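You operate a simulated robot arm through the tools that you are given. There is no shell and no other tool.

Carry out the task below with a simulated robot arm. There is one attempt and no reset: what you move stays moved.

JOB
Fit the blue and orange stool legs and turn their levers tight.
Fine: each leg goes into the seat's socket by the lever of its colour.

Only the result counts: the job must be done as asked and must still hold three seconds after the hand-in. Knocking over, shifting, dropping, spilling or breaking anything else fails it.

ROBOT AND FRAMES
A 7-joint arm with a two-finger parallel gripper, fixed in place. Base frame: the origin is on the floor under the middle of its stand, x ahead of it, y to its left, z up; the work surface is at about z = 90. Readings come in cm, degrees, newtons and seconds.
It reaches about 147.9 cm from its shoulder. Its first joint turns from -166.0 to 166.0 degrees. Payload 4.4 kg.
The tool frame sits at the grasp point between the pads (the TCP): z along the fingers, y along the line on which they close. The tips reach 2.3 cm beyond it. Largest opening 9.4 cm; finger width 3.8, thickness 1; the body of the gripper, 5.4 by 9.6 cm, starts 3.9 cm behind the TCP.
Orientation is that of the tool frame in the base frame, as a unit quaternion [w, x, y, z]. With the fingers straight down and closing along the base's y, the tool's x points along the base's -x, its y along +y and its z along -z.

CONTROLS
- The arm moves only by the tool move_arm. Its argument "series" is a list of rows, each a list of 7 numbers: the shift along the tool's x, y, z in cm, then the turn, a rotation vector about the tool's x, y, z in degrees, then the gripper command, from -1 (shut) to 1 (fully open), values between in proportion. In form: [[x, y, z, rx, ry, rz, jaw], ...]. A call has 1 to 20 rows; each row shifts and turns the commanded pose from where the row before left it, along the tool's axes as they then stand. A row lasts 0.2 s, in which the tool goes at most 5 cm and 8.6 degrees; a call with a longer step from one row to the next is refused whole, and so is a gripper value outside its range. Where a pose cannot be reached the arm comes as near as it can. A force on the tool above 90 N (or 10 N above the force at the start of the call, whichever is more), or a blocked arm, ends the call early, and 0.2 s more pass. Each finger travels about 7.2 cm/s and halts on what it meets, pressing with about 34 N; the grip force reading is that of the motor and also rises with nothing between the fingers. The clock runs only during rows and for 0.2 s after the last one: add rows that do not move to give the fingers time. It gives the time, the measured TCP pose, the force on the tool (base axes), the opening and the grip force at its end, in the units of the frame above (readings bear some noise), with the torque about the TCP (base axes, N m) and any sound that the robot's microphone picked up.
- Cameras (640 x 400 px; columns grow to the right, rows downward): "scene" is fixed at [4.87, -50.03, 147.23]; the picture's right is [0.56, -0.83, 0.00], its down [-0.33, -0.23, -0.92] and it looks along [0.76, 0.52, -0.40] (base axes); focal length 329 px, centre (320, 200). "wrist" rides on the gripper at [8.6, 1.6, -7.4] in the tool frame; the picture's right is [-0.18, 0.98, 0.00], its down [-0.58, -0.11, -0.81] and it looks along [-0.79, -0.15, 0.59] (tool axes); focal length 243 px, centre (320, 200). There is no depth. A picture from a camera that has moved, and an enlarged one, comes with that camera's place and axes in the base frame and with its lens.
- get_image(camera): a new picture of that camera. The clock stands still meanwhile.
- zoom(camera, box): a new picture of the part [left, top, right, bottom] of that camera's present view, enlarged. The clock stands still meanwhile.
- hand_in(): hands the job in; it is judged then, once.

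Nothing tells you positions but the pictures and the camera data. Unless the task says otherwise, let go and move clear before handing in.

The tools are called as a command line: name --pt "numbers of a row" for each row, then --argument value for the rest, lists and objects as JSON in quotes. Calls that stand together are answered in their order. move_arm: Moves the arm, as the interface text tells. Its arguments: {"type":"object","properties":{"series":{"type":"array","items":{"type":"array","items":{"type":"number"}}}},"required":["series"]} The other tools are called the same way: get_image (camera) takes a picture; zoom (camera, box) takes an enlarged picture of a part of a camera's view; hand_in () hands the job in.

At the start:

```text
time_s: 0.0
ee_pos: [77.23, 26.64, 119.4]
tool_rot: [0.0, 0.0, 1.0, 0.001]
force: [-0.1, 0.1, 0.0]
ft_torque: [0.02, 0.02, -0.03]
opening: 9.37
gripper_force: 0.1
```

scene: 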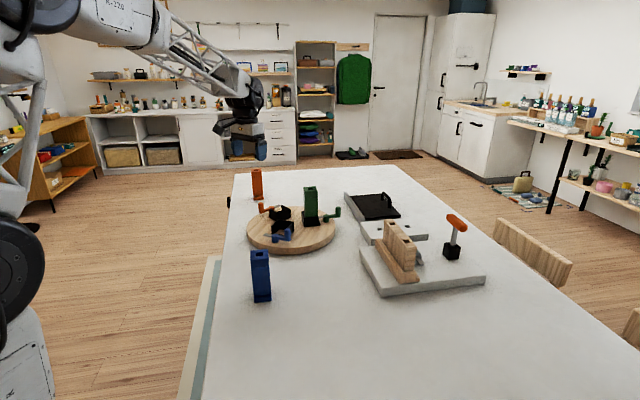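
wrist: 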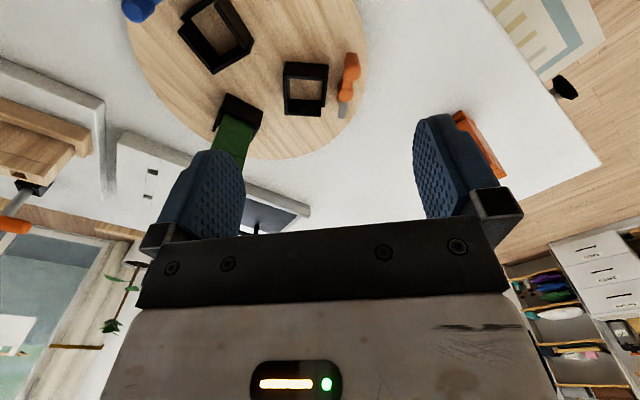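

I see a round wooden seat with a green leg already fitted, two empty black sockets with blue and orange levers, and a blue and an orange leg standing on the table. I'll enlarge the pictures first to locate everything.

zoom --camera "scene" --box '[220, 150, 380, 250]'

zoom --camera "scene" --box '[220, 220, 348, 310]'

zoom --camera "wrist" --box '[100, 0, 420, 200]'

```text
4.00 times, centred on (300, 200) of scene
camera zoom: at [4.87, -50.03, 147.23], right [0.56, -0.83, 0.0], down [-0.33, -0.23, -0.92], along [0.76, 0.52, -0.4], focal length 1316 px, centre (400, 200)
```

zoom: 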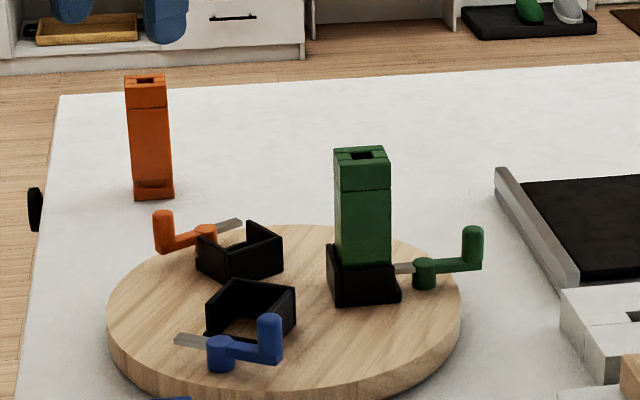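

```text
4.44 times, centred on (284, 265) of scene
camera zoom: at [4.87, -50.03, 147.23], right [0.56, -0.83, 0.0], down [-0.33, -0.23, -0.92], along [0.76, 0.52, -0.4], focal length 1462 px, centre (480, -89)
```

zoom: 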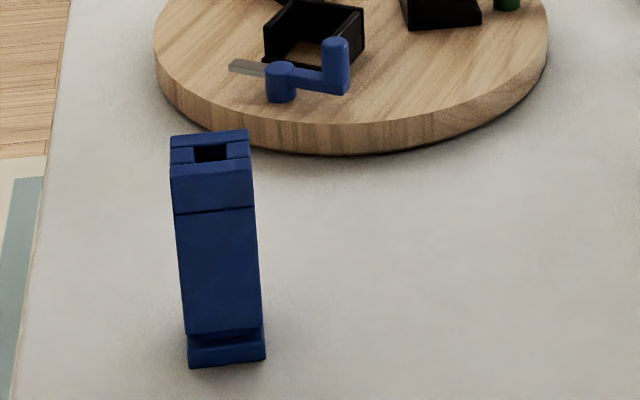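

```text
2.00 times, centred on (260, 100) of wrist
camera zoom: at [68.52, 28.25, 126.91], right [0.18, 0.98, 0.0], down [0.58, -0.11, 0.81], along [0.79, -0.15, -0.59], focal length 485 px, centre (440, 400)
```

zoom: 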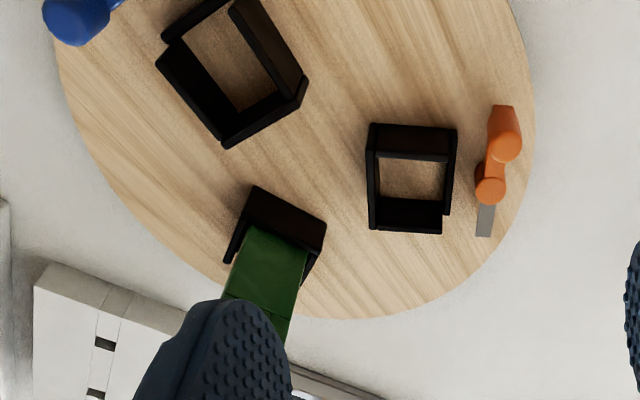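

I'll zoom in further on the sockets, levers and legs to learn how the locking works before moving.

zoom --camera "wrist" --box '[270, 40, 366, 130]'

zoom --camera "wrist" --box '[110, 0, 270, 100]'

zoom --camera "scene" --box '[250, 195, 310, 245]'

zoom --camera "scene" --box '[290, 180, 350, 230]'

zoom --camera "scene" --box '[235, 160, 285, 210]'

zoom --camera "scene" --box '[330, 180, 500, 310]'

```text
4.44 times, centred on (318, 85) of wrist
camera zoom: at [68.52, 28.25, 126.91], right [0.18, 0.98, 0.0], down [0.58, -0.11, 0.81], along [0.79, -0.15, -0.59], focal length 1078 px, centre (329, 711)
```

zoom: 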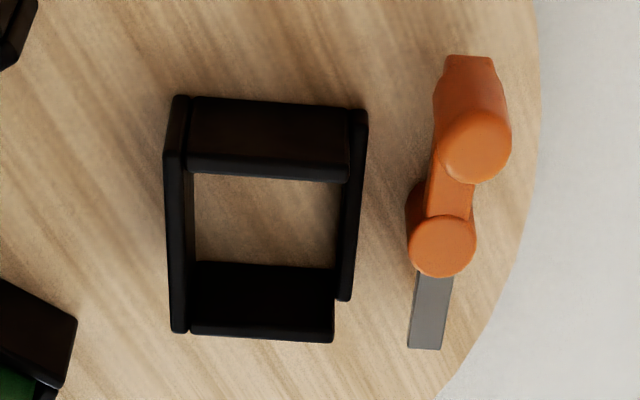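

```text
4.00 times, centred on (190, 50) of wrist
camera zoom: at [68.52, 28.25, 126.91], right [0.18, 0.98, 0.0], down [0.58, -0.11, 0.81], along [0.79, -0.15, -0.59], focal length 970 px, centre (840, 800)
```

zoom: 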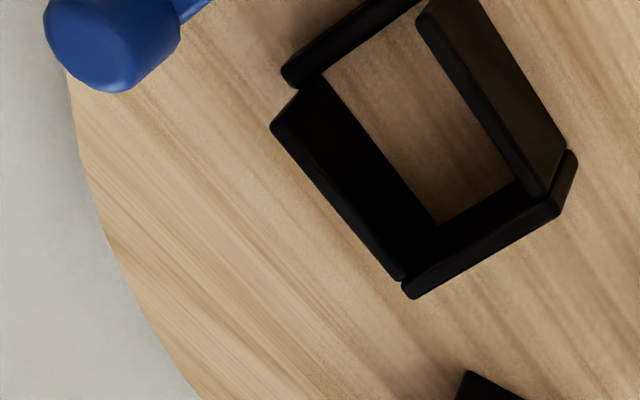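

```text
8.00 times, centred on (280, 220) of scene
camera zoom: at [4.87, -50.03, 147.23], right [0.56, -0.83, 0.0], down [-0.33, -0.23, -0.92], along [0.76, 0.52, -0.4], focal length 2632 px, centre (640, 40)
```

zoom: 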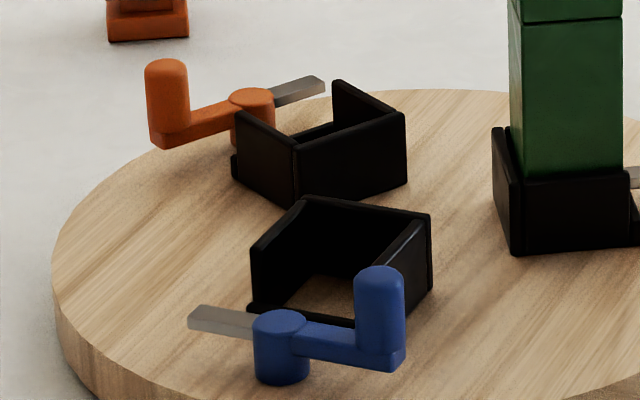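

```text
8.00 times, centred on (320, 205) of scene
camera zoom: at [4.87, -50.03, 147.23], right [0.56, -0.83, 0.0], down [-0.33, -0.23, -0.92], along [0.76, 0.52, -0.4], focal length 2632 px, centre (320, 160)
```

zoom: 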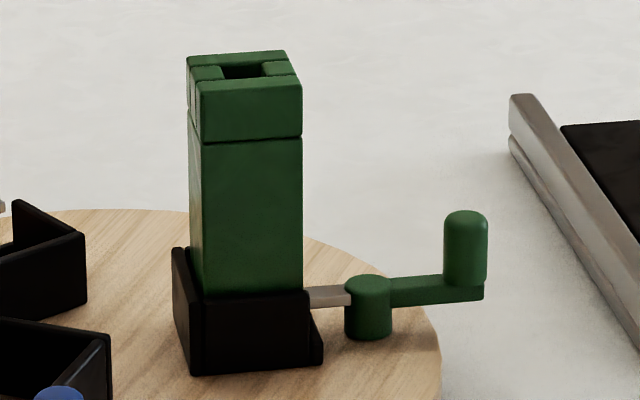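

```text
8.00 times, centred on (260, 185) of scene
camera zoom: at [4.87, -50.03, 147.23], right [0.56, -0.83, 0.0], down [-0.33, -0.23, -0.92], along [0.76, 0.52, -0.4], focal length 2632 px, centre (800, 320)
```

zoom: 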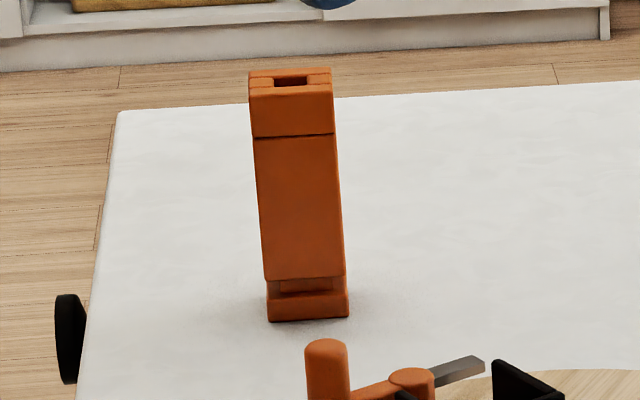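

```text
3.08 times, centred on (415, 245) of scene
camera zoom: at [4.87, -50.03, 147.23], right [0.56, -0.83, 0.0], down [-0.33, -0.23, -0.92], along [0.76, 0.52, -0.4], focal length 1012 px, centre (28, 62)
```

zoom: 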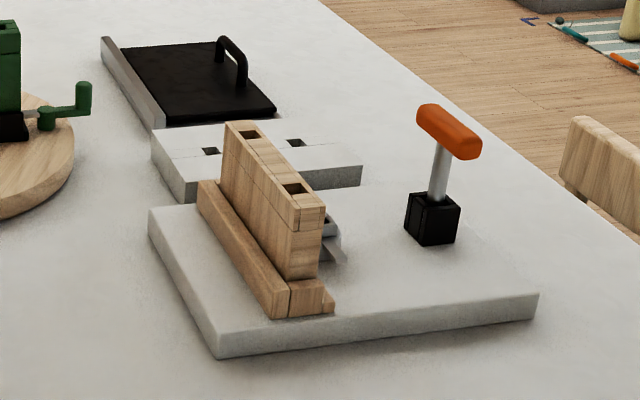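

The lever-side wall of each socket is low, so the blade can swing over it into the leg's neck; both levers seem to need a quarter turn clockwise from above. I'll tilt the tool to look down at the seat with the wrist camera.

move_arm --pt "0 -2 0 0 7 0 1" --pt "0 -2 0 0 7 0 1" --pt "0 -2 0 0 7 0 1" --pt "0 -2 0 0 7 0 1" --pt "0 -2 0 0 7 0 1" --pt "0 0 0 0 0 0 1"

get_image --camera "wrist"

```text
time_s: 1.4
ee_pos: [77.13, 16.71, 119.5]
tool_rot: [-0.302, -0.001, 0.953, 0.0]
force: [-0.5, -0.8, -0.3]
ft_torque: [0.01, 0.02, 0.02]
opening: 9.41
gripper_force: 0.1
```

```text
taken
camera wrist: at [74.37, 18.23, 130.64], right [0.15, 0.98, -0.11], down [0.94, -0.11, 0.33], along [0.31, -0.15, -0.94], focal length 243 px, centre (320, 200)
```

wrist: 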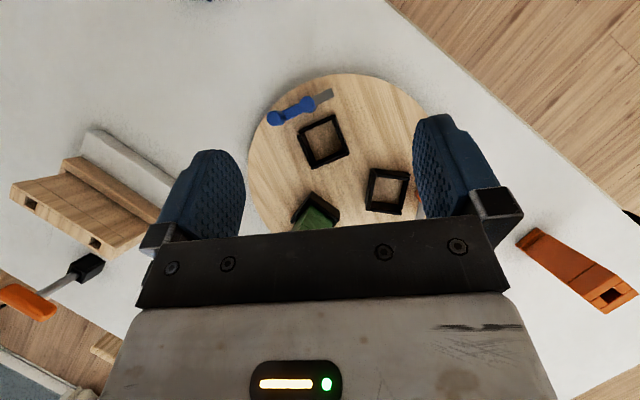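

The seat is in view but a finger hides the orange lever. I'll shift the camera forward and left so that everything on the seat can be measured.

move_arm --pt "-3.3 2.5 -2.3 0 0 0 1" --pt "-3.3 2.5 -2.3 0 0 0 1" --pt "0 0 0 0 0 0 1"

get_image --camera "wrist"

zoom --camera "wrist" --box '[210, 10, 420, 140]'

```text
time_s: 2.2
ee_pos: [85.36, 21.62, 119.65]
tool_rot: [-0.3, 0.001, 0.954, 0.0]
force: [0.2, 0.4, 0.1]
ft_torque: [0.0, 0.02, -0.01]
opening: 9.39
gripper_force: 0.0
```

```text
taken
camera wrist: at [82.54, 23.4, 130.62], right [0.15, 0.98, -0.11], down [0.94, -0.11, 0.33], along [0.31, -0.15, -0.94], focal length 243 px, centre (320, 200)
```

wrist: 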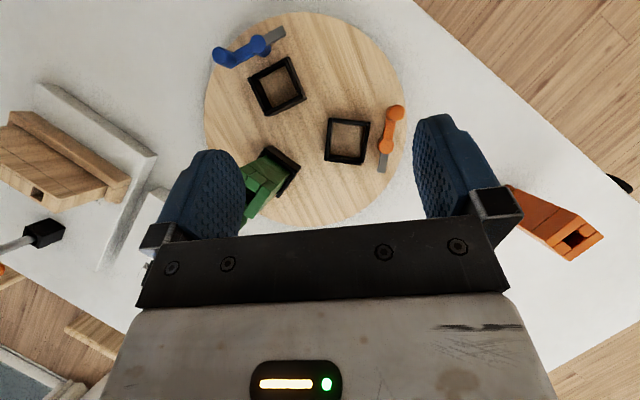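

```text
3.05 times, centred on (315, 75) of wrist
camera zoom: at [82.54, 23.4, 130.62], right [0.15, 0.98, -0.11], down [0.94, -0.11, 0.33], along [0.31, -0.15, -0.94], focal length 739 px, centre (335, 581)
```

zoom: 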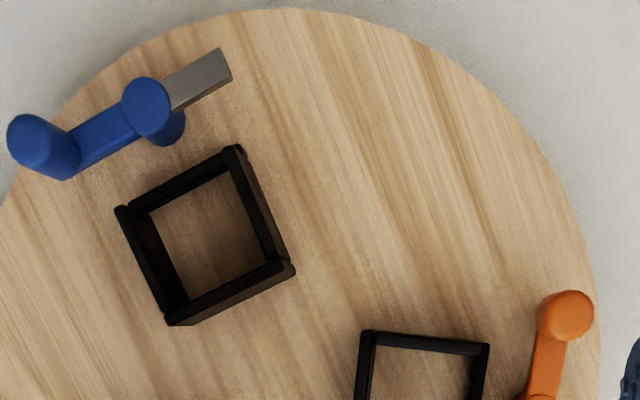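

Now I'll zoom on the orange socket, the green leg's top and the orange leg from this pose for measuring.

zoom --camera "wrist" --box '[310, 90, 422, 180]'

zoom --camera "wrist" --box '[230, 130, 318, 230]'

zoom --camera "wrist" --box '[490, 170, 620, 270]'

zoom --camera "wrist" --box '[200, 15, 320, 125]'

```text
4.44 times, centred on (366, 135) of wrist
camera zoom: at [82.54, 23.4, 130.62], right [0.15, 0.98, -0.11], down [0.94, -0.11, 0.33], along [0.31, -0.15, -0.94], focal length 1078 px, centre (116, 489)
```

zoom: 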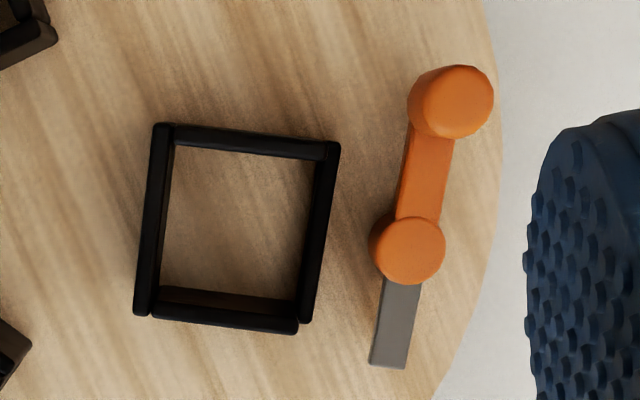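

```text
4.00 times, centred on (274, 180) of wrist
camera zoom: at [82.54, 23.4, 130.62], right [0.15, 0.98, -0.11], down [0.94, -0.11, 0.33], along [0.31, -0.15, -0.94], focal length 970 px, centre (504, 280)
```

zoom: 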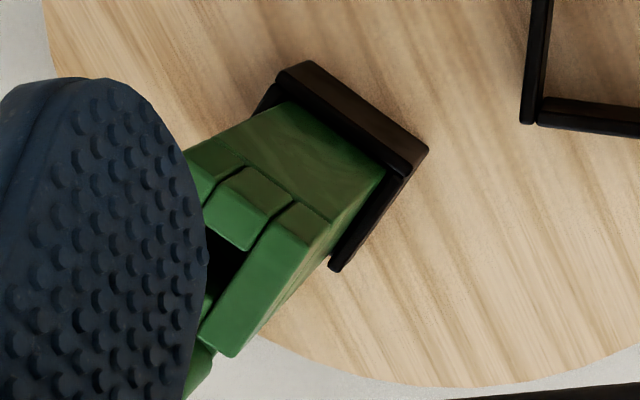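

```text
4.00 times, centred on (555, 220) of wrist
camera zoom: at [82.54, 23.4, 130.62], right [0.15, 0.98, -0.11], down [0.94, -0.11, 0.33], along [0.31, -0.15, -0.94], focal length 970 px, centre (-620, 120)
```

zoom: 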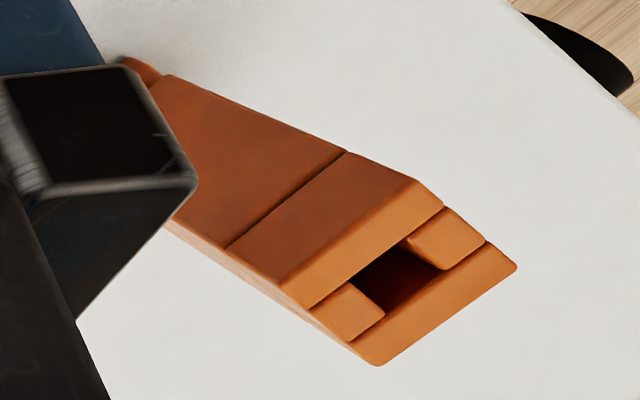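

```text
3.64 times, centred on (260, 70) of wrist
camera zoom: at [82.54, 23.4, 130.62], right [0.15, 0.98, -0.11], down [0.94, -0.11, 0.33], along [0.31, -0.15, -0.94], focal length 882 px, centre (538, 673)
```

zoom: 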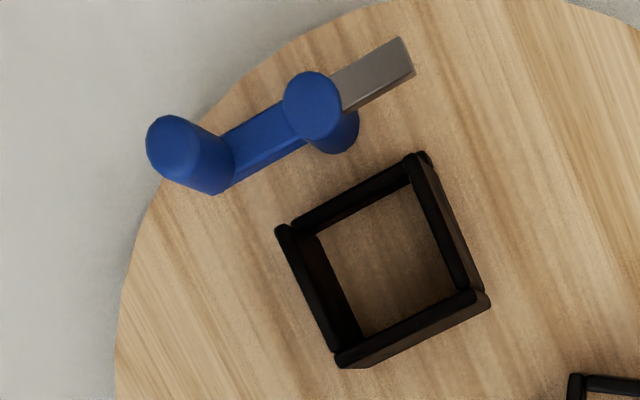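

The sockets sit 120° apart around the seat centre (about (84.3, 16.4)), blue facing outward at ~194° and orange at ~74°. I'll look straight down at the green leg in its socket to see how a leg must be oriented.

move_arm --pt "-1.77 -3.97 -1.24 0 0 0 1" --pt "-1.77 -3.97 -1.24 0 0 0 1" --pt "-1.77 -3.97 -1.24 0 0 0 1" --pt "0 0 0 0 0 0 1"

get_image --camera "wrist"

zoom --camera "wrist" --box '[290, 70, 402, 140]'

```text
time_s: 3.2
ee_pos: [91.69, 9.79, 119.71]
tool_rot: [-0.301, 0.0, 0.954, 0.0]
force: [1.2, -1.0, 0.2]
ft_torque: [-0.01, 0.01, -0.01]
opening: 9.39
gripper_force: 0.0
```

```text
taken
camera wrist: at [89.1, 11.44, 130.85], right [0.15, 0.98, -0.11], down [0.94, -0.11, 0.33], along [0.31, -0.15, -0.94], focal length 243 px, centre (320, 200)
```

wrist: 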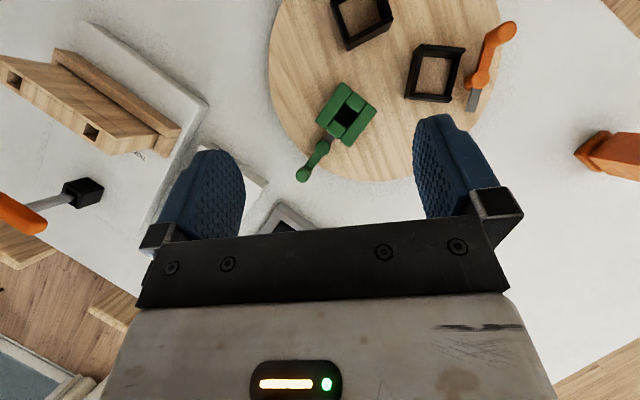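

```text
5.71 times, centred on (346, 105) of wrist
camera zoom: at [89.1, 11.44, 130.85], right [0.15, 0.98, -0.11], down [0.94, -0.11, 0.33], along [0.31, -0.15, -0.94], focal length 1386 px, centre (171, 743)
```

zoom: 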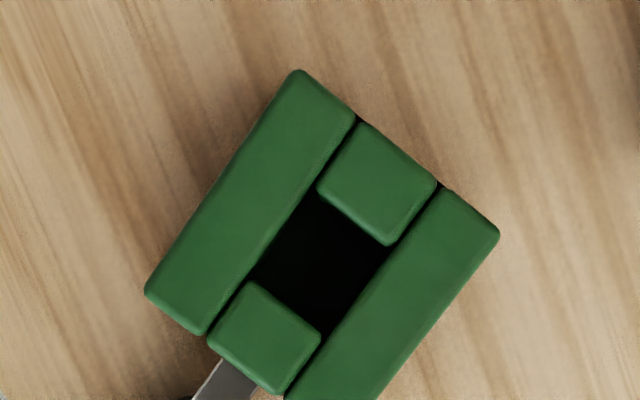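

The leg is about a 4.2 cm square and the green blade runs into a notch at its foot. I'll zoom hard on the feet of the blue and orange legs to see whether that notch goes all the way round.

zoom --camera "scene" --box '[248, 188, 272, 203]'

zoom --camera "scene" --box '[244, 280, 276, 305]'

zoom --camera "wrist" --box '[560, 110, 640, 190]'

zoom --camera "wrist" --box '[280, 70, 400, 190]'

```text
16.00 times, centred on (260, 196) of scene
camera zoom: at [4.87, -50.03, 147.23], right [0.56, -0.83, 0.0], down [-0.33, -0.23, -0.92], along [0.76, 0.52, -0.4], focal length 5264 px, centre (1280, 272)
```

zoom: 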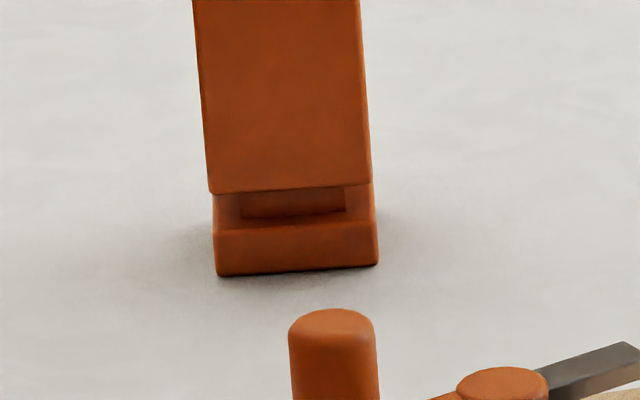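

```text
16.00 times, centred on (260, 292) of scene
camera zoom: at [4.87, -50.03, 147.23], right [0.56, -0.83, 0.0], down [-0.33, -0.23, -0.92], along [0.76, 0.52, -0.4], focal length 5264 px, centre (1280, -1280)
```

zoom: 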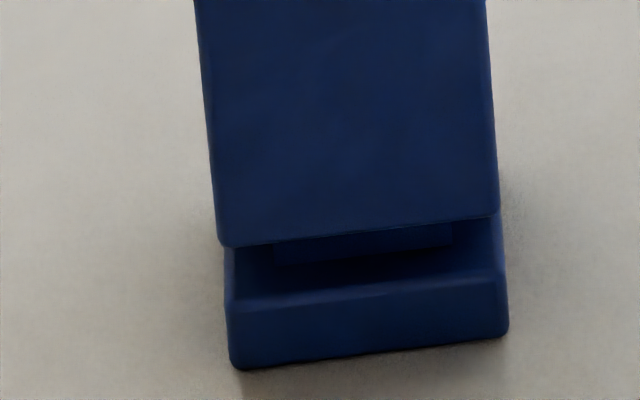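

```text
5.00 times, centred on (600, 150) of wrist
camera zoom: at [89.1, 11.44, 130.85], right [0.15, 0.98, -0.11], down [0.94, -0.11, 0.33], along [0.31, -0.15, -0.94], focal length 1213 px, centre (-1080, 450)
```

zoom: 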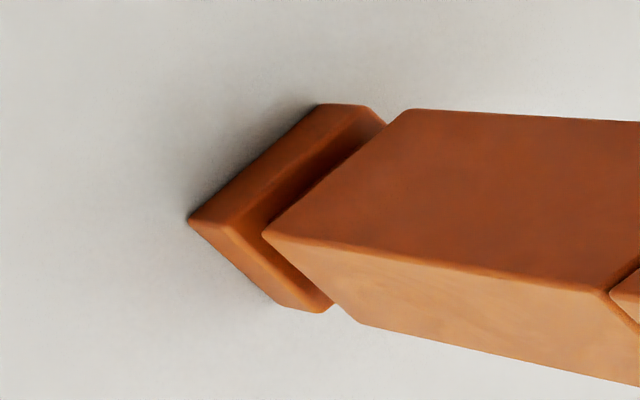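

```text
3.33 times, centred on (340, 130) of wrist
camera zoom: at [89.1, 11.44, 130.85], right [0.15, 0.98, -0.11], down [0.94, -0.11, 0.33], along [0.31, -0.15, -0.94], focal length 809 px, centre (253, 433)
```

zoom: 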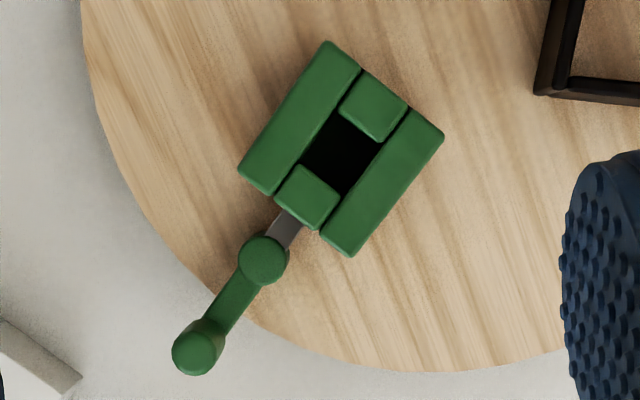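

The neck runs all the way round the foot, so any quarter-turn orientation works and I only need the square leg aligned with the socket. Next I'll look straight down on the blue socket and its lever.

move_arm --pt "3.08 1.1 2.16 0 0 0 1" --pt "3.08 1.1 2.16 0 0 0 1" --pt "3.08 1.1 2.16 0 0 0 1" --pt "0 0 0 0 0 0 1"

get_image --camera "wrist"

zoom --camera "wrist" --box '[280, 60, 400, 140]'

zoom --camera "wrist" --box '[360, 90, 460, 200]'

```text
time_s: 4.2
ee_pos: [80.31, 13.16, 119.36]
tool_rot: [-0.301, 0.0, 0.954, 0.001]
force: [0.0, -0.5, -1.0]
ft_torque: [0.03, -0.02, -0.01]
opening: 9.39
gripper_force: 0.1
```

```text
taken
camera wrist: at [77.52, 14.74, 130.6], right [0.15, 0.98, -0.11], down [0.94, -0.11, 0.33], along [0.31, -0.15, -0.94], focal length 243 px, centre (320, 200)
```

wrist: 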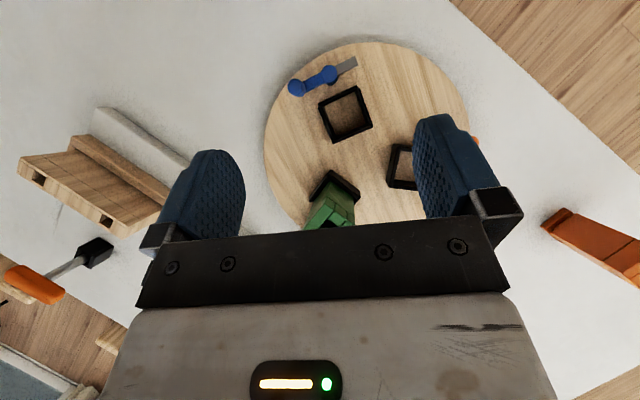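

```text
5.00 times, centred on (340, 100) of wrist
camera zoom: at [77.52, 14.74, 130.6], right [0.15, 0.98, -0.11], down [0.94, -0.11, 0.33], along [0.31, -0.15, -0.94], focal length 1213 px, centre (220, 700)
```

zoom: 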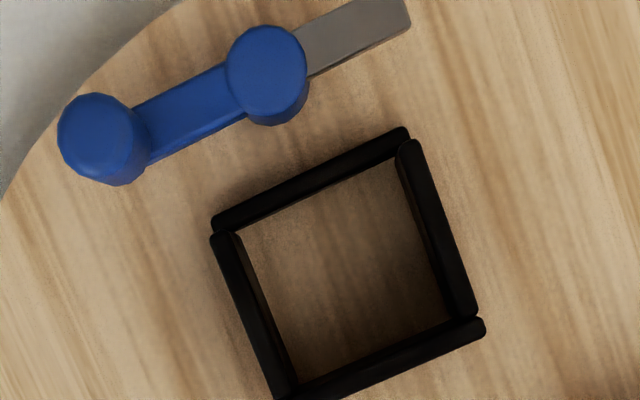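

```text
3.64 times, centred on (410, 145) of wrist
camera zoom: at [77.52, 14.74, 130.6], right [0.15, 0.98, -0.11], down [0.94, -0.11, 0.33], along [0.31, -0.15, -0.94], focal length 882 px, centre (-7, 400)
```

zoom: 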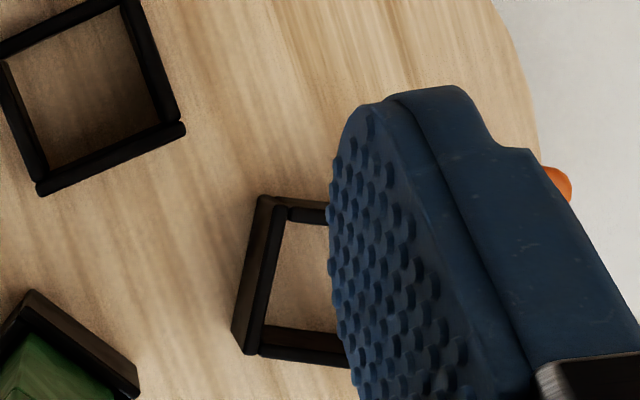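

The blue socket's inside is about 4.65 cm square, centred near (77.5, 14.5), with its lever pivot near (72.0, 13.0) and knob near (73.3, 8.8). Now I'll do the same overhead look at the orange socket.

move_arm --pt "-2.35 2.7 -1.65 0 0 0 1" --pt "-2.35 2.7 -1.65 0 0 0 1" --pt "-2.35 2.7 -1.65 0 0 0 1" --pt "0 0 0 0 0 0 1"

zoom --camera "wrist" --box '[300, 70, 420, 160]'

```text
time_s: 5.2
ee_pos: [89.1, 21.27, 119.67]
tool_rot: [-0.3, -0.001, 0.954, -0.001]
force: [0.3, -0.3, -0.7]
ft_torque: [-0.03, 0.02, -0.02]
opening: 9.37
gripper_force: 0.0
```

```text
4.44 times, centred on (360, 115) of wrist
camera zoom: at [86.27, 22.87, 130.9], right [0.15, 0.98, -0.11], down [0.94, -0.11, 0.33], along [0.31, -0.15, -0.94], focal length 1078 px, centre (142, 578)
```

zoom: 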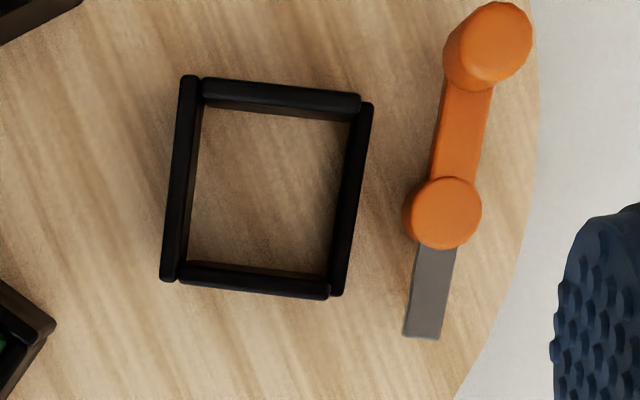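

Orange socket centre is near (86.1, 23.0), pivot (87.3, 28.4), knob (83.2, 29.5). Next I'll look straight down at the orange leg.

move_arm --pt "-1.51 3.44 -1.06 0 0 0 1" --pt "-1.51 3.44 -1.06 0 0 0 1" --pt "-1.51 3.44 -1.06 0 0 0 1" --pt "-1.51 3.44 -1.06 0 0 0 1" --pt "-1.51 3.44 -1.06 0 0 0 1" --pt "-1.51 3.44 -1.06 0 0 0 1" --pt "-1.51 3.44 -1.06 0 0 0 1" --pt "0 0 0 0 0 0 1"

get_image --camera "wrist"

zoom --camera "wrist" --box '[290, 80, 410, 155]'

```text
time_s: 7.0
ee_pos: [97.74, 43.96, 118.01]
tool_rot: [-0.301, 0.0, 0.954, -0.001]
force: [0.0, 0.0, -0.6]
ft_torque: [0.0, 0.03, 0.03]
opening: 9.41
gripper_force: 0.2
out of reach, approached as far as the arm can: row 6, 7
```

```text
taken
camera wrist: at [95.06, 45.57, 129.12], right [0.15, 0.98, -0.11], down [0.94, -0.11, 0.33], along [0.31, -0.15, -0.94], focal length 243 px, centre (320, 200)
```

wrist: 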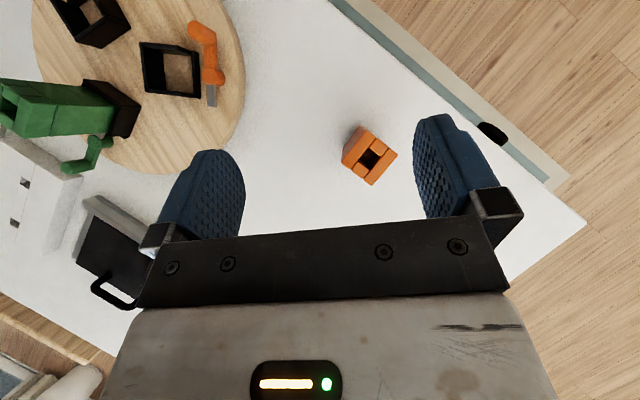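

```text
5.33 times, centred on (350, 118) of wrist
camera zoom: at [95.06, 45.57, 129.12], right [0.15, 0.98, -0.11], down [0.94, -0.11, 0.33], along [0.31, -0.15, -0.94], focal length 1294 px, centre (160, 640)
```

zoom: 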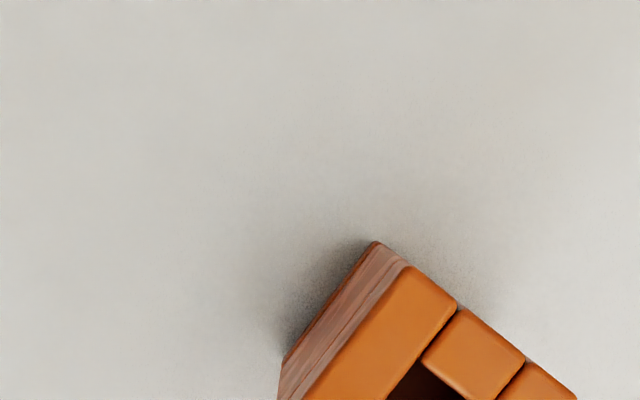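

The arm hit its reach limit with this tilt, but the orange leg is in view. I'll zoom on it to measure its centre and yaw.

zoom --camera "wrist" --box '[325, 115, 413, 195]'

```text
5.00 times, centred on (369, 155) of wrist
camera zoom: at [95.06, 45.57, 129.12], right [0.15, 0.98, -0.11], down [0.94, -0.11, 0.33], along [0.31, -0.15, -0.94], focal length 1213 px, centre (75, 425)
```

zoom: 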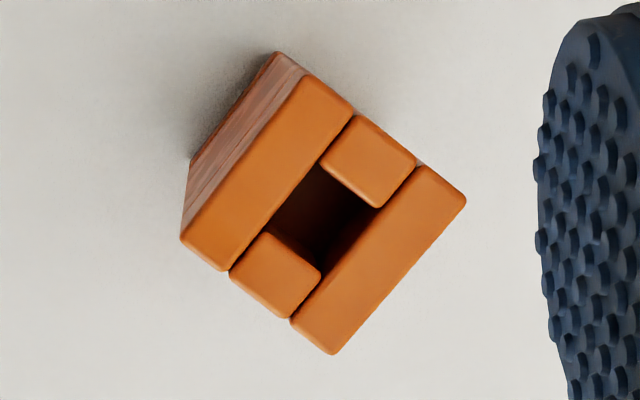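

The orange leg stands at about (99.8, 47.4), a 4.2 cm square turned 45°, top near z = 103.3. My plan is to pre-turn each lever about 30° (still clear of the leg) for finger room, then insert the leg and finish the turn; first I'll bring the tool back upright.

move_arm --pt "0 -3 0 0 -7 0 1" --pt "0 -3 0 0 -7 0 1" --pt "0 -3 0 0 -7 0 1" --pt "0 -3 0 0 -7 0 1" --pt "0 -3 0 0 -7 0 1" --pt "0 0 0 0 0 0 1"

```text
time_s: 8.4
ee_pos: [98.29, 28.77, 117.93]
tool_rot: [0.001, 0.0, 1.0, 0.0]
force: [0.2, -0.3, 0.5]
ft_torque: [0.03, 0.0, -0.01]
opening: 9.38
gripper_force: 0.0
```

The tool is upright again. I'll move above the orange knob and turn the gripper to line up with the handle.

move_arm --pt "3.76 0.18 0 0 0 0 1" --pt "3.76 0.18 0 0 0 0 1" --pt "3.76 0.18 0 0 0 0 1" --pt "3.76 0.18 0 0 0 0 1" --pt "0 0 0 0 0 7.5 0" --pt "0 0 0 0 0 7.5 -0.2" --pt "0 0 0 0 0 0 -0.2"

get_image --camera "wrist"

```text
time_s: 10.0
ee_pos: [83.04, 29.53, 118.14]
tool_rot: [0.0, 0.131, 0.991, 0.0]
force: [0.9, 0.5, 0.2]
ft_torque: [0.01, -0.04, 0.02]
opening: 3.74
gripper_force: 0.0
```

```text
taken
camera wrist: at [75.14, 33.39, 125.56], right [0.43, 0.9, 0.0], down [0.53, -0.26, 0.81], along [0.73, -0.35, -0.59], focal length 243 px, centre (320, 200)
```

wrist: 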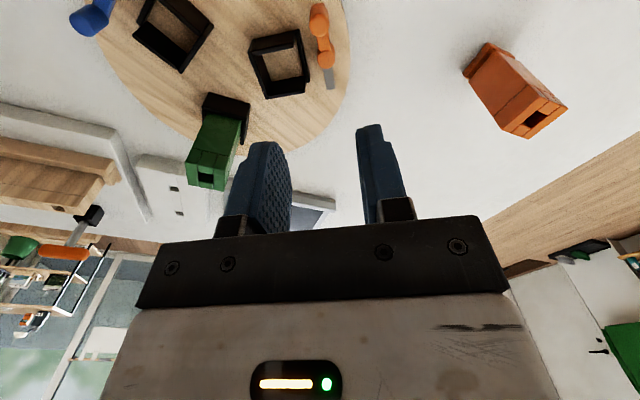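

I'm over the orange knob. I'll descend to just above it and check the alignment from both cameras.

move_arm --pt "-0.2 0 4 0 0 0 -0.2" --pt "0 0 4 0 0 0 -0.2" --pt "0 0 4 0 0 0 -0.2" --pt "0 0 4 0 0 0 -0.2" --pt "0 0 0.8 0 0 0 -0.2" --pt "0 0 0 0 0 0 -0.2"

get_image --camera "wrist"

zoom --camera "scene" --box '[230, 170, 310, 240]'

```text
time_s: 11.4
ee_pos: [83.28, 29.61, 101.3]
tool_rot: [0.0, 0.13, 0.991, 0.0]
force: [0.0, 0.0, 0.0]
ft_torque: [0.02, -0.02, 0.02]
opening: 3.74
gripper_force: 0.0
```

```text
taken
camera wrist: at [75.35, 33.38, 108.75], right [0.43, 0.9, 0.0], down [0.53, -0.26, 0.81], along [0.73, -0.35, -0.59], focal length 243 px, centre (320, 200)
```

wrist: 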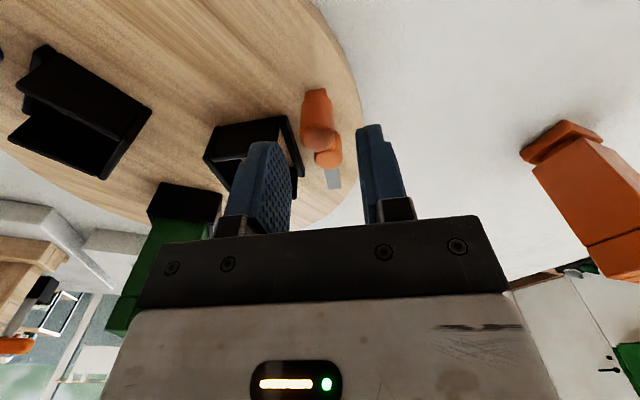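

```text
5.71 times, centred on (270, 205) of scene
camera zoom: at [4.87, -50.03, 147.23], right [0.56, -0.83, 0.0], down [-0.33, -0.23, -0.92], along [0.76, 0.52, -0.4], focal length 1880 px, centre (606, 171)
```

zoom: 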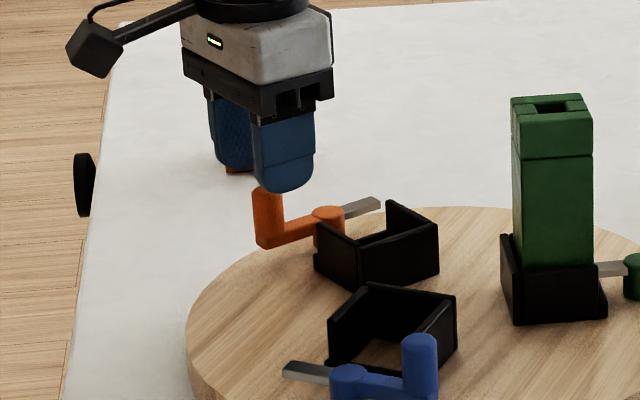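

The knob sits centred between the fingers and the camera bracket is on the clear side. I'll go down so the fingertips straddle the knob's upper part and close.

move_arm --pt "0 0 1.4 0 0 0 -0.2" --pt "0 0 1.3 0 0 0 -0.2" --pt "0 0 0 0 0 0 -0.2" --pt "0 0 0 0 0 0 -1" --pt "0 0 0 0 0 0 -1" --pt "0 0 0 0 0 0 -1"

zoom --camera "scene" --box '[230, 170, 310, 240]'

```text
time_s: 12.8
ee_pos: [83.21, 29.58, 98.53]
tool_rot: [-0.001, 0.13, 0.991, 0.0]
force: [-0.3, -0.2, 1.3]
ft_torque: [-0.04, -0.04, 0.03]
opening: 1.93
gripper_force: 33.5
```

```text
5.71 times, centred on (270, 205) of scene
camera zoom: at [4.87, -50.03, 147.23], right [0.56, -0.83, 0.0], down [-0.33, -0.23, -0.92], along [0.76, 0.52, -0.4], focal length 1880 px, centre (606, 171)
```

zoom: 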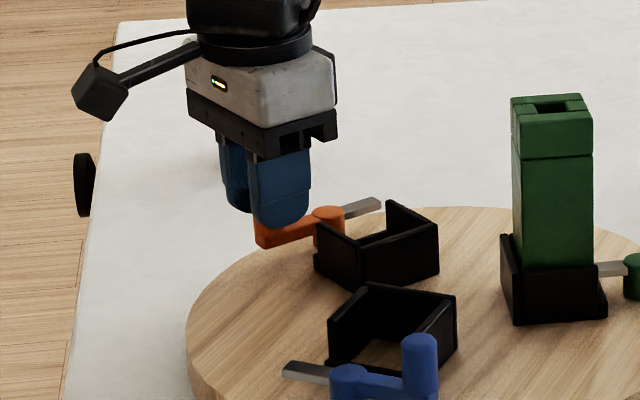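

The knob is held (1.9 cm wide). I'll turn it gently a few degrees clockwise about its pivot and watch the forces.

move_arm --pt "-0.016 0.375 0 0 0 5 -1" --pt "-0.016 0.375 0 0 0 5 -1" --pt "0 0 0 0 0 0 -1"

zoom --camera "scene" --box '[230, 170, 310, 240]'

```text
time_s: 13.6
ee_pos: [83.52, 30.23, 98.49]
tool_rot: [0.0, 0.217, 0.976, 0.001]
force: [3.8, -6.2, 0.3]
ft_torque: [-0.15, -0.26, -0.12]
opening: 1.96
gripper_force: 34.2
```

```text
5.71 times, centred on (270, 205) of scene
camera zoom: at [4.87, -50.03, 147.23], right [0.56, -0.83, 0.0], down [-0.33, -0.23, -0.92], along [0.76, 0.52, -0.4], focal length 1880 px, centre (606, 171)
```

zoom: 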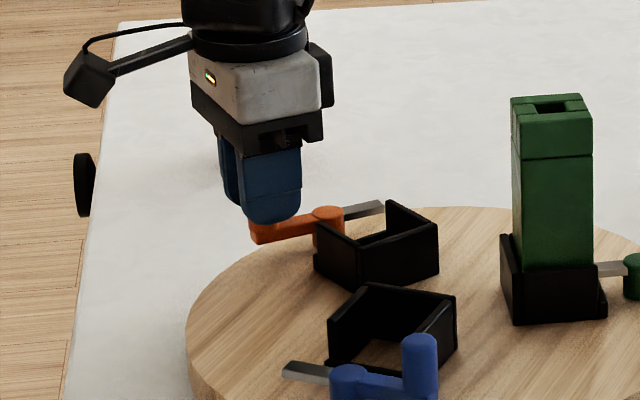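

The lever turns with only about 7 N. I'll continue to about 32° of turn and then let go.

move_arm --pt "-0.016 0.375 0 0 0 5 -1" --pt "-0.016 0.375 0 0 0 5 -1" --pt "0 0 0 0 0 0 -1"

move_arm --pt "-0.016 0.375 0 0 0 5 -1" --pt "-0.016 0.375 0 0 0 5 -1" --pt "0 0 0 0 0 0 -1"

zoom --camera "scene" --box '[230, 170, 310, 240]'

```text
time_s: 14.4
ee_pos: [83.9, 30.92, 98.6]
tool_rot: [0.0, 0.301, 0.954, 0.0]
force: [-2.6, 5.5, 0.1]
ft_torque: [0.3, 0.33, 0.11]
opening: 1.92
gripper_force: 33.6
```

```text
time_s: 15.2
ee_pos: [84.46, 31.38, 98.53]
tool_rot: [0.0, 0.382, 0.924, 0.0]
force: [-1.3, 4.9, 0.2]
ft_torque: [-0.01, -0.08, 0.13]
opening: 1.92
gripper_force: 34.2
```

```text
5.71 times, centred on (270, 205) of scene
camera zoom: at [4.87, -50.03, 147.23], right [0.56, -0.83, 0.0], down [-0.33, -0.23, -0.92], along [0.76, 0.52, -0.4], focal length 1880 px, centre (606, 171)
```

zoom: 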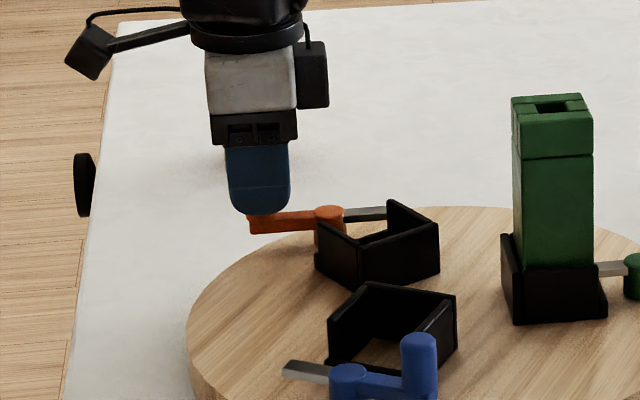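

The orange lever is pre-turned by 30° with no resistance. I'll release the knob, rise, and move above the orange leg, keeping this yaw since it matches the leg's faces.

move_arm --pt "0 0 0 0 0 0 -0.1" --pt "0 0 0 0 0 0 -0.1" --pt "0 0 -4.5 0 0 0 -0.1" --pt "0 0 -4.5 0 0 0 0.5" --pt "0 0 -4.5 0 0 0 0.5" --pt "0.1 4.42 0 0 0 0 0.5" --pt "0.1 4.42 0 0 0 0 0.5" --pt "0.1 4.42 0 0 0 0 0.5" --pt "0.1 4.42 0 0 0 0 0.5" --pt "0.1 4.42 0 0 0 0 0.5" --pt "0 0 0 0 0 0 0.5"

get_image --camera "wrist"

get_image --camera "scene"

```text
time_s: 17.6
ee_pos: [99.66, 47.56, 112.0]
tool_rot: [0.0, 0.383, 0.924, -0.001]
force: [0.4, -0.1, 0.4]
ft_torque: [-0.01, -0.02, 0.0]
opening: 7.04
gripper_force: 0.0
```

```text
taken
camera wrist: at [94.75, 54.86, 119.48], right [0.83, 0.56, 0.0], down [0.33, -0.49, 0.81], along [0.46, -0.67, -0.59], focal length 243 px, centre (320, 200)
```

wrist: 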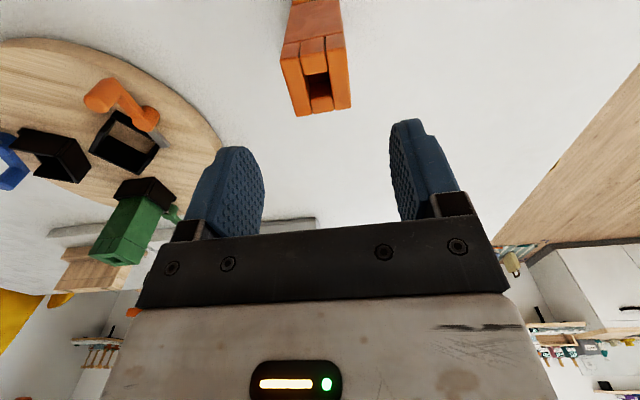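

```text
taken
```

scene: 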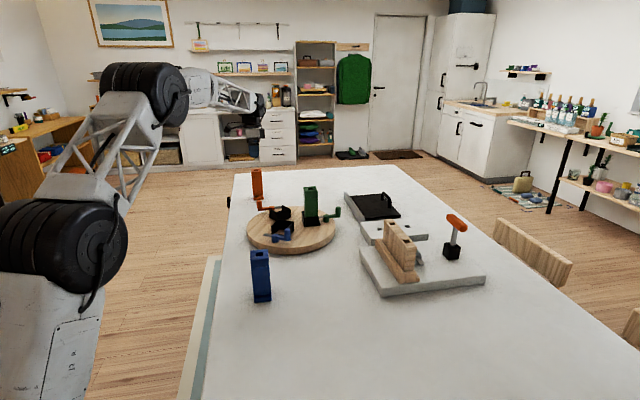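

I'm above the orange leg. I'll zoom on its top to check the alignment before descending.

zoom --camera "wrist" --box '[250, 0, 390, 130]'

zoom --camera "scene" --box '[220, 70, 320, 220]'

```text
3.08 times, centred on (320, 65) of wrist
camera zoom: at [94.75, 54.86, 119.48], right [0.83, 0.56, 0.0], down [0.33, -0.49, 0.81], along [0.46, -0.67, -0.59], focal length 746 px, centre (320, 615)
```

zoom: 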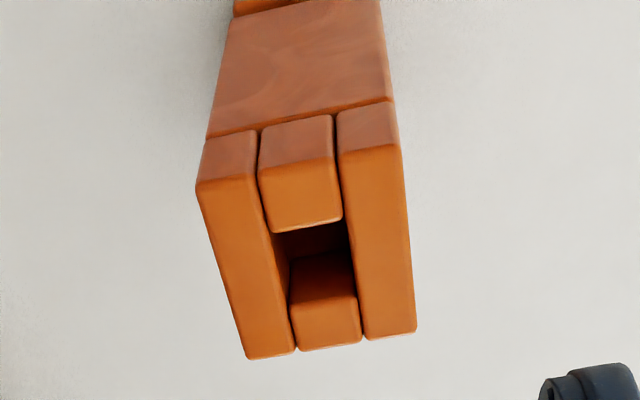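

```text
2.67 times, centred on (270, 145) of scene
camera zoom: at [4.87, -50.03, 147.23], right [0.56, -0.83, 0.0], down [-0.33, -0.23, -0.92], along [0.76, 0.52, -0.4], focal length 877 px, centre (453, 347)
```

zoom: 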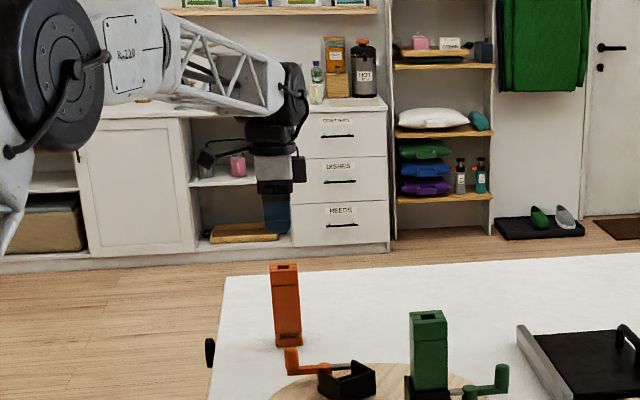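

Alignment is within 0.2 cm. I'll descend so the pads hold the top 4–5 cm of the orange leg, then close.

move_arm --pt "-0.15 -0.03 3.7 0 0 0 0.5" --pt "0 0 3.7 0 0 0 0.5" --pt "0 0 3.6 0 0 0 0.5" --pt "0 0 0 0 0 0 0.5"

move_arm --pt "0 0 0 0 0 0 -0.3" --pt "0 0 0 0 0 0 -1" --pt "0 0 0 0 0 0 -1" --pt "0 0 0 0 0 0 -1"

zoom --camera "scene" --box '[220, 130, 300, 220]'

```text
time_s: 18.6
ee_pos: [99.86, 47.32, 100.94]
tool_rot: [-0.001, 0.383, 0.924, -0.001]
force: [-0.3, -0.3, -0.2]
ft_torque: [0.03, 0.0, -0.01]
opening: 7.05
gripper_force: 0.2
```

```text
time_s: 19.6
ee_pos: [99.86, 47.27, 100.77]
tool_rot: [-0.001, 0.382, 0.924, 0.0]
force: [-0.3, 1.1, 0.1]
ft_torque: [0.02, -0.05, -0.02]
opening: 4.38
gripper_force: 33.9
```

```text
4.44 times, centred on (260, 175) of scene
camera zoom: at [4.87, -50.03, 147.23], right [0.56, -0.83, 0.0], down [-0.33, -0.23, -0.92], along [0.76, 0.52, -0.4], focal length 1462 px, centre (587, 311)
```

zoom: 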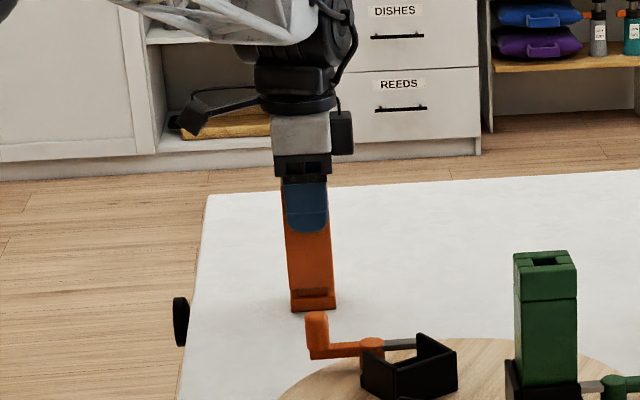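

The leg is gripped (4.4 cm wide). I'll lift it straight up and check that it hangs well.

move_arm --pt "0 0 -1 0 0 0 -1" --pt "0 0 -3 0 0 0 -1" --pt "0 0 -4 0 0 0 -1" --pt "0 0 -4 0 0 0 -1" --pt "0 0 0 0 0 0 -1"

get_image --camera "wrist"

zoom --camera "scene" --box '[220, 110, 300, 220]'

```text
time_s: 20.8
ee_pos: [99.69, 47.11, 113.04]
tool_rot: [0.0, 0.383, 0.924, -0.001]
force: [-0.2, -0.3, -3.1]
ft_torque: [-0.02, -0.03, -0.01]
opening: 4.4
gripper_force: 33.3
```

```text
taken
camera wrist: at [94.79, 54.37, 120.59], right [0.83, 0.56, 0.0], down [0.33, -0.49, 0.81], along [0.46, -0.67, -0.59], focal length 243 px, centre (320, 200)
```

wrist: 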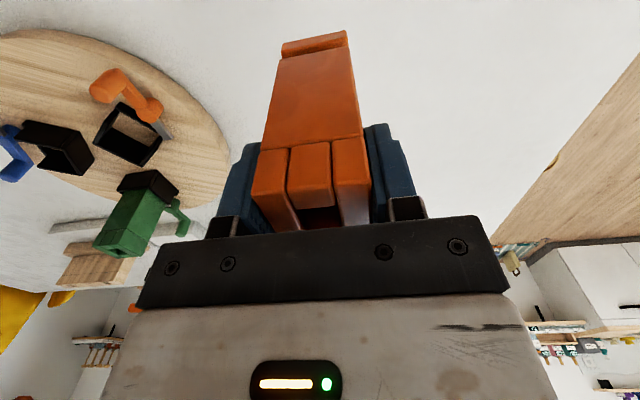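

```text
3.64 times, centred on (260, 165) of scene
camera zoom: at [4.87, -50.03, 147.23], right [0.56, -0.83, 0.0], down [-0.33, -0.23, -0.92], along [0.76, 0.52, -0.4], focal length 1196 px, centre (538, 327)
```

zoom: 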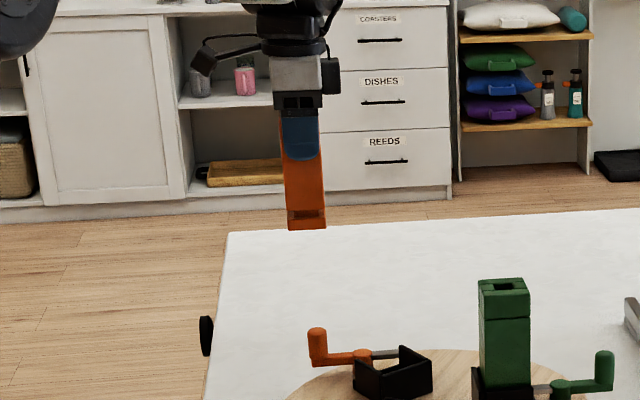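

The leg hangs upright. I'll zoom in to measure where it sits relative to the tool.

zoom --camera "wrist" --box '[240, 20, 400, 120]'

zoom --camera "wrist" --box '[230, 110, 390, 240]'

```text
4.00 times, centred on (320, 70) of wrist
camera zoom: at [94.79, 54.37, 120.59], right [0.83, 0.56, 0.0], down [0.33, -0.49, 0.81], along [0.46, -0.67, -0.59], focal length 970 px, centre (320, 720)
```

zoom: 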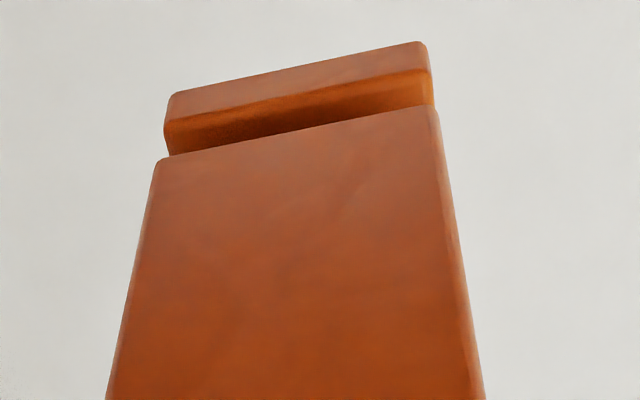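

```text
3.08 times, centred on (310, 175) of wrist
camera zoom: at [94.79, 54.37, 120.59], right [0.83, 0.56, 0.0], down [0.33, -0.49, 0.81], along [0.46, -0.67, -0.59], focal length 746 px, centre (351, 277)
```

zoom: 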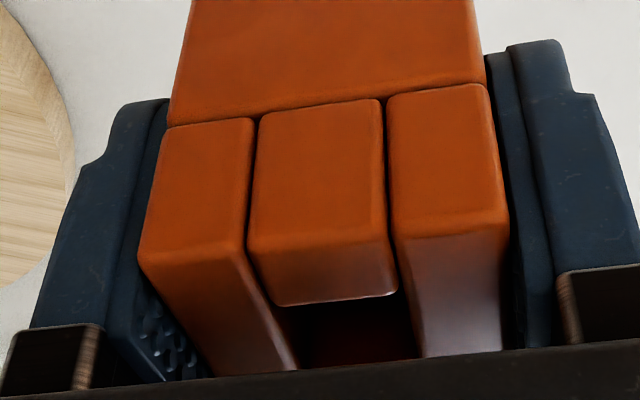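

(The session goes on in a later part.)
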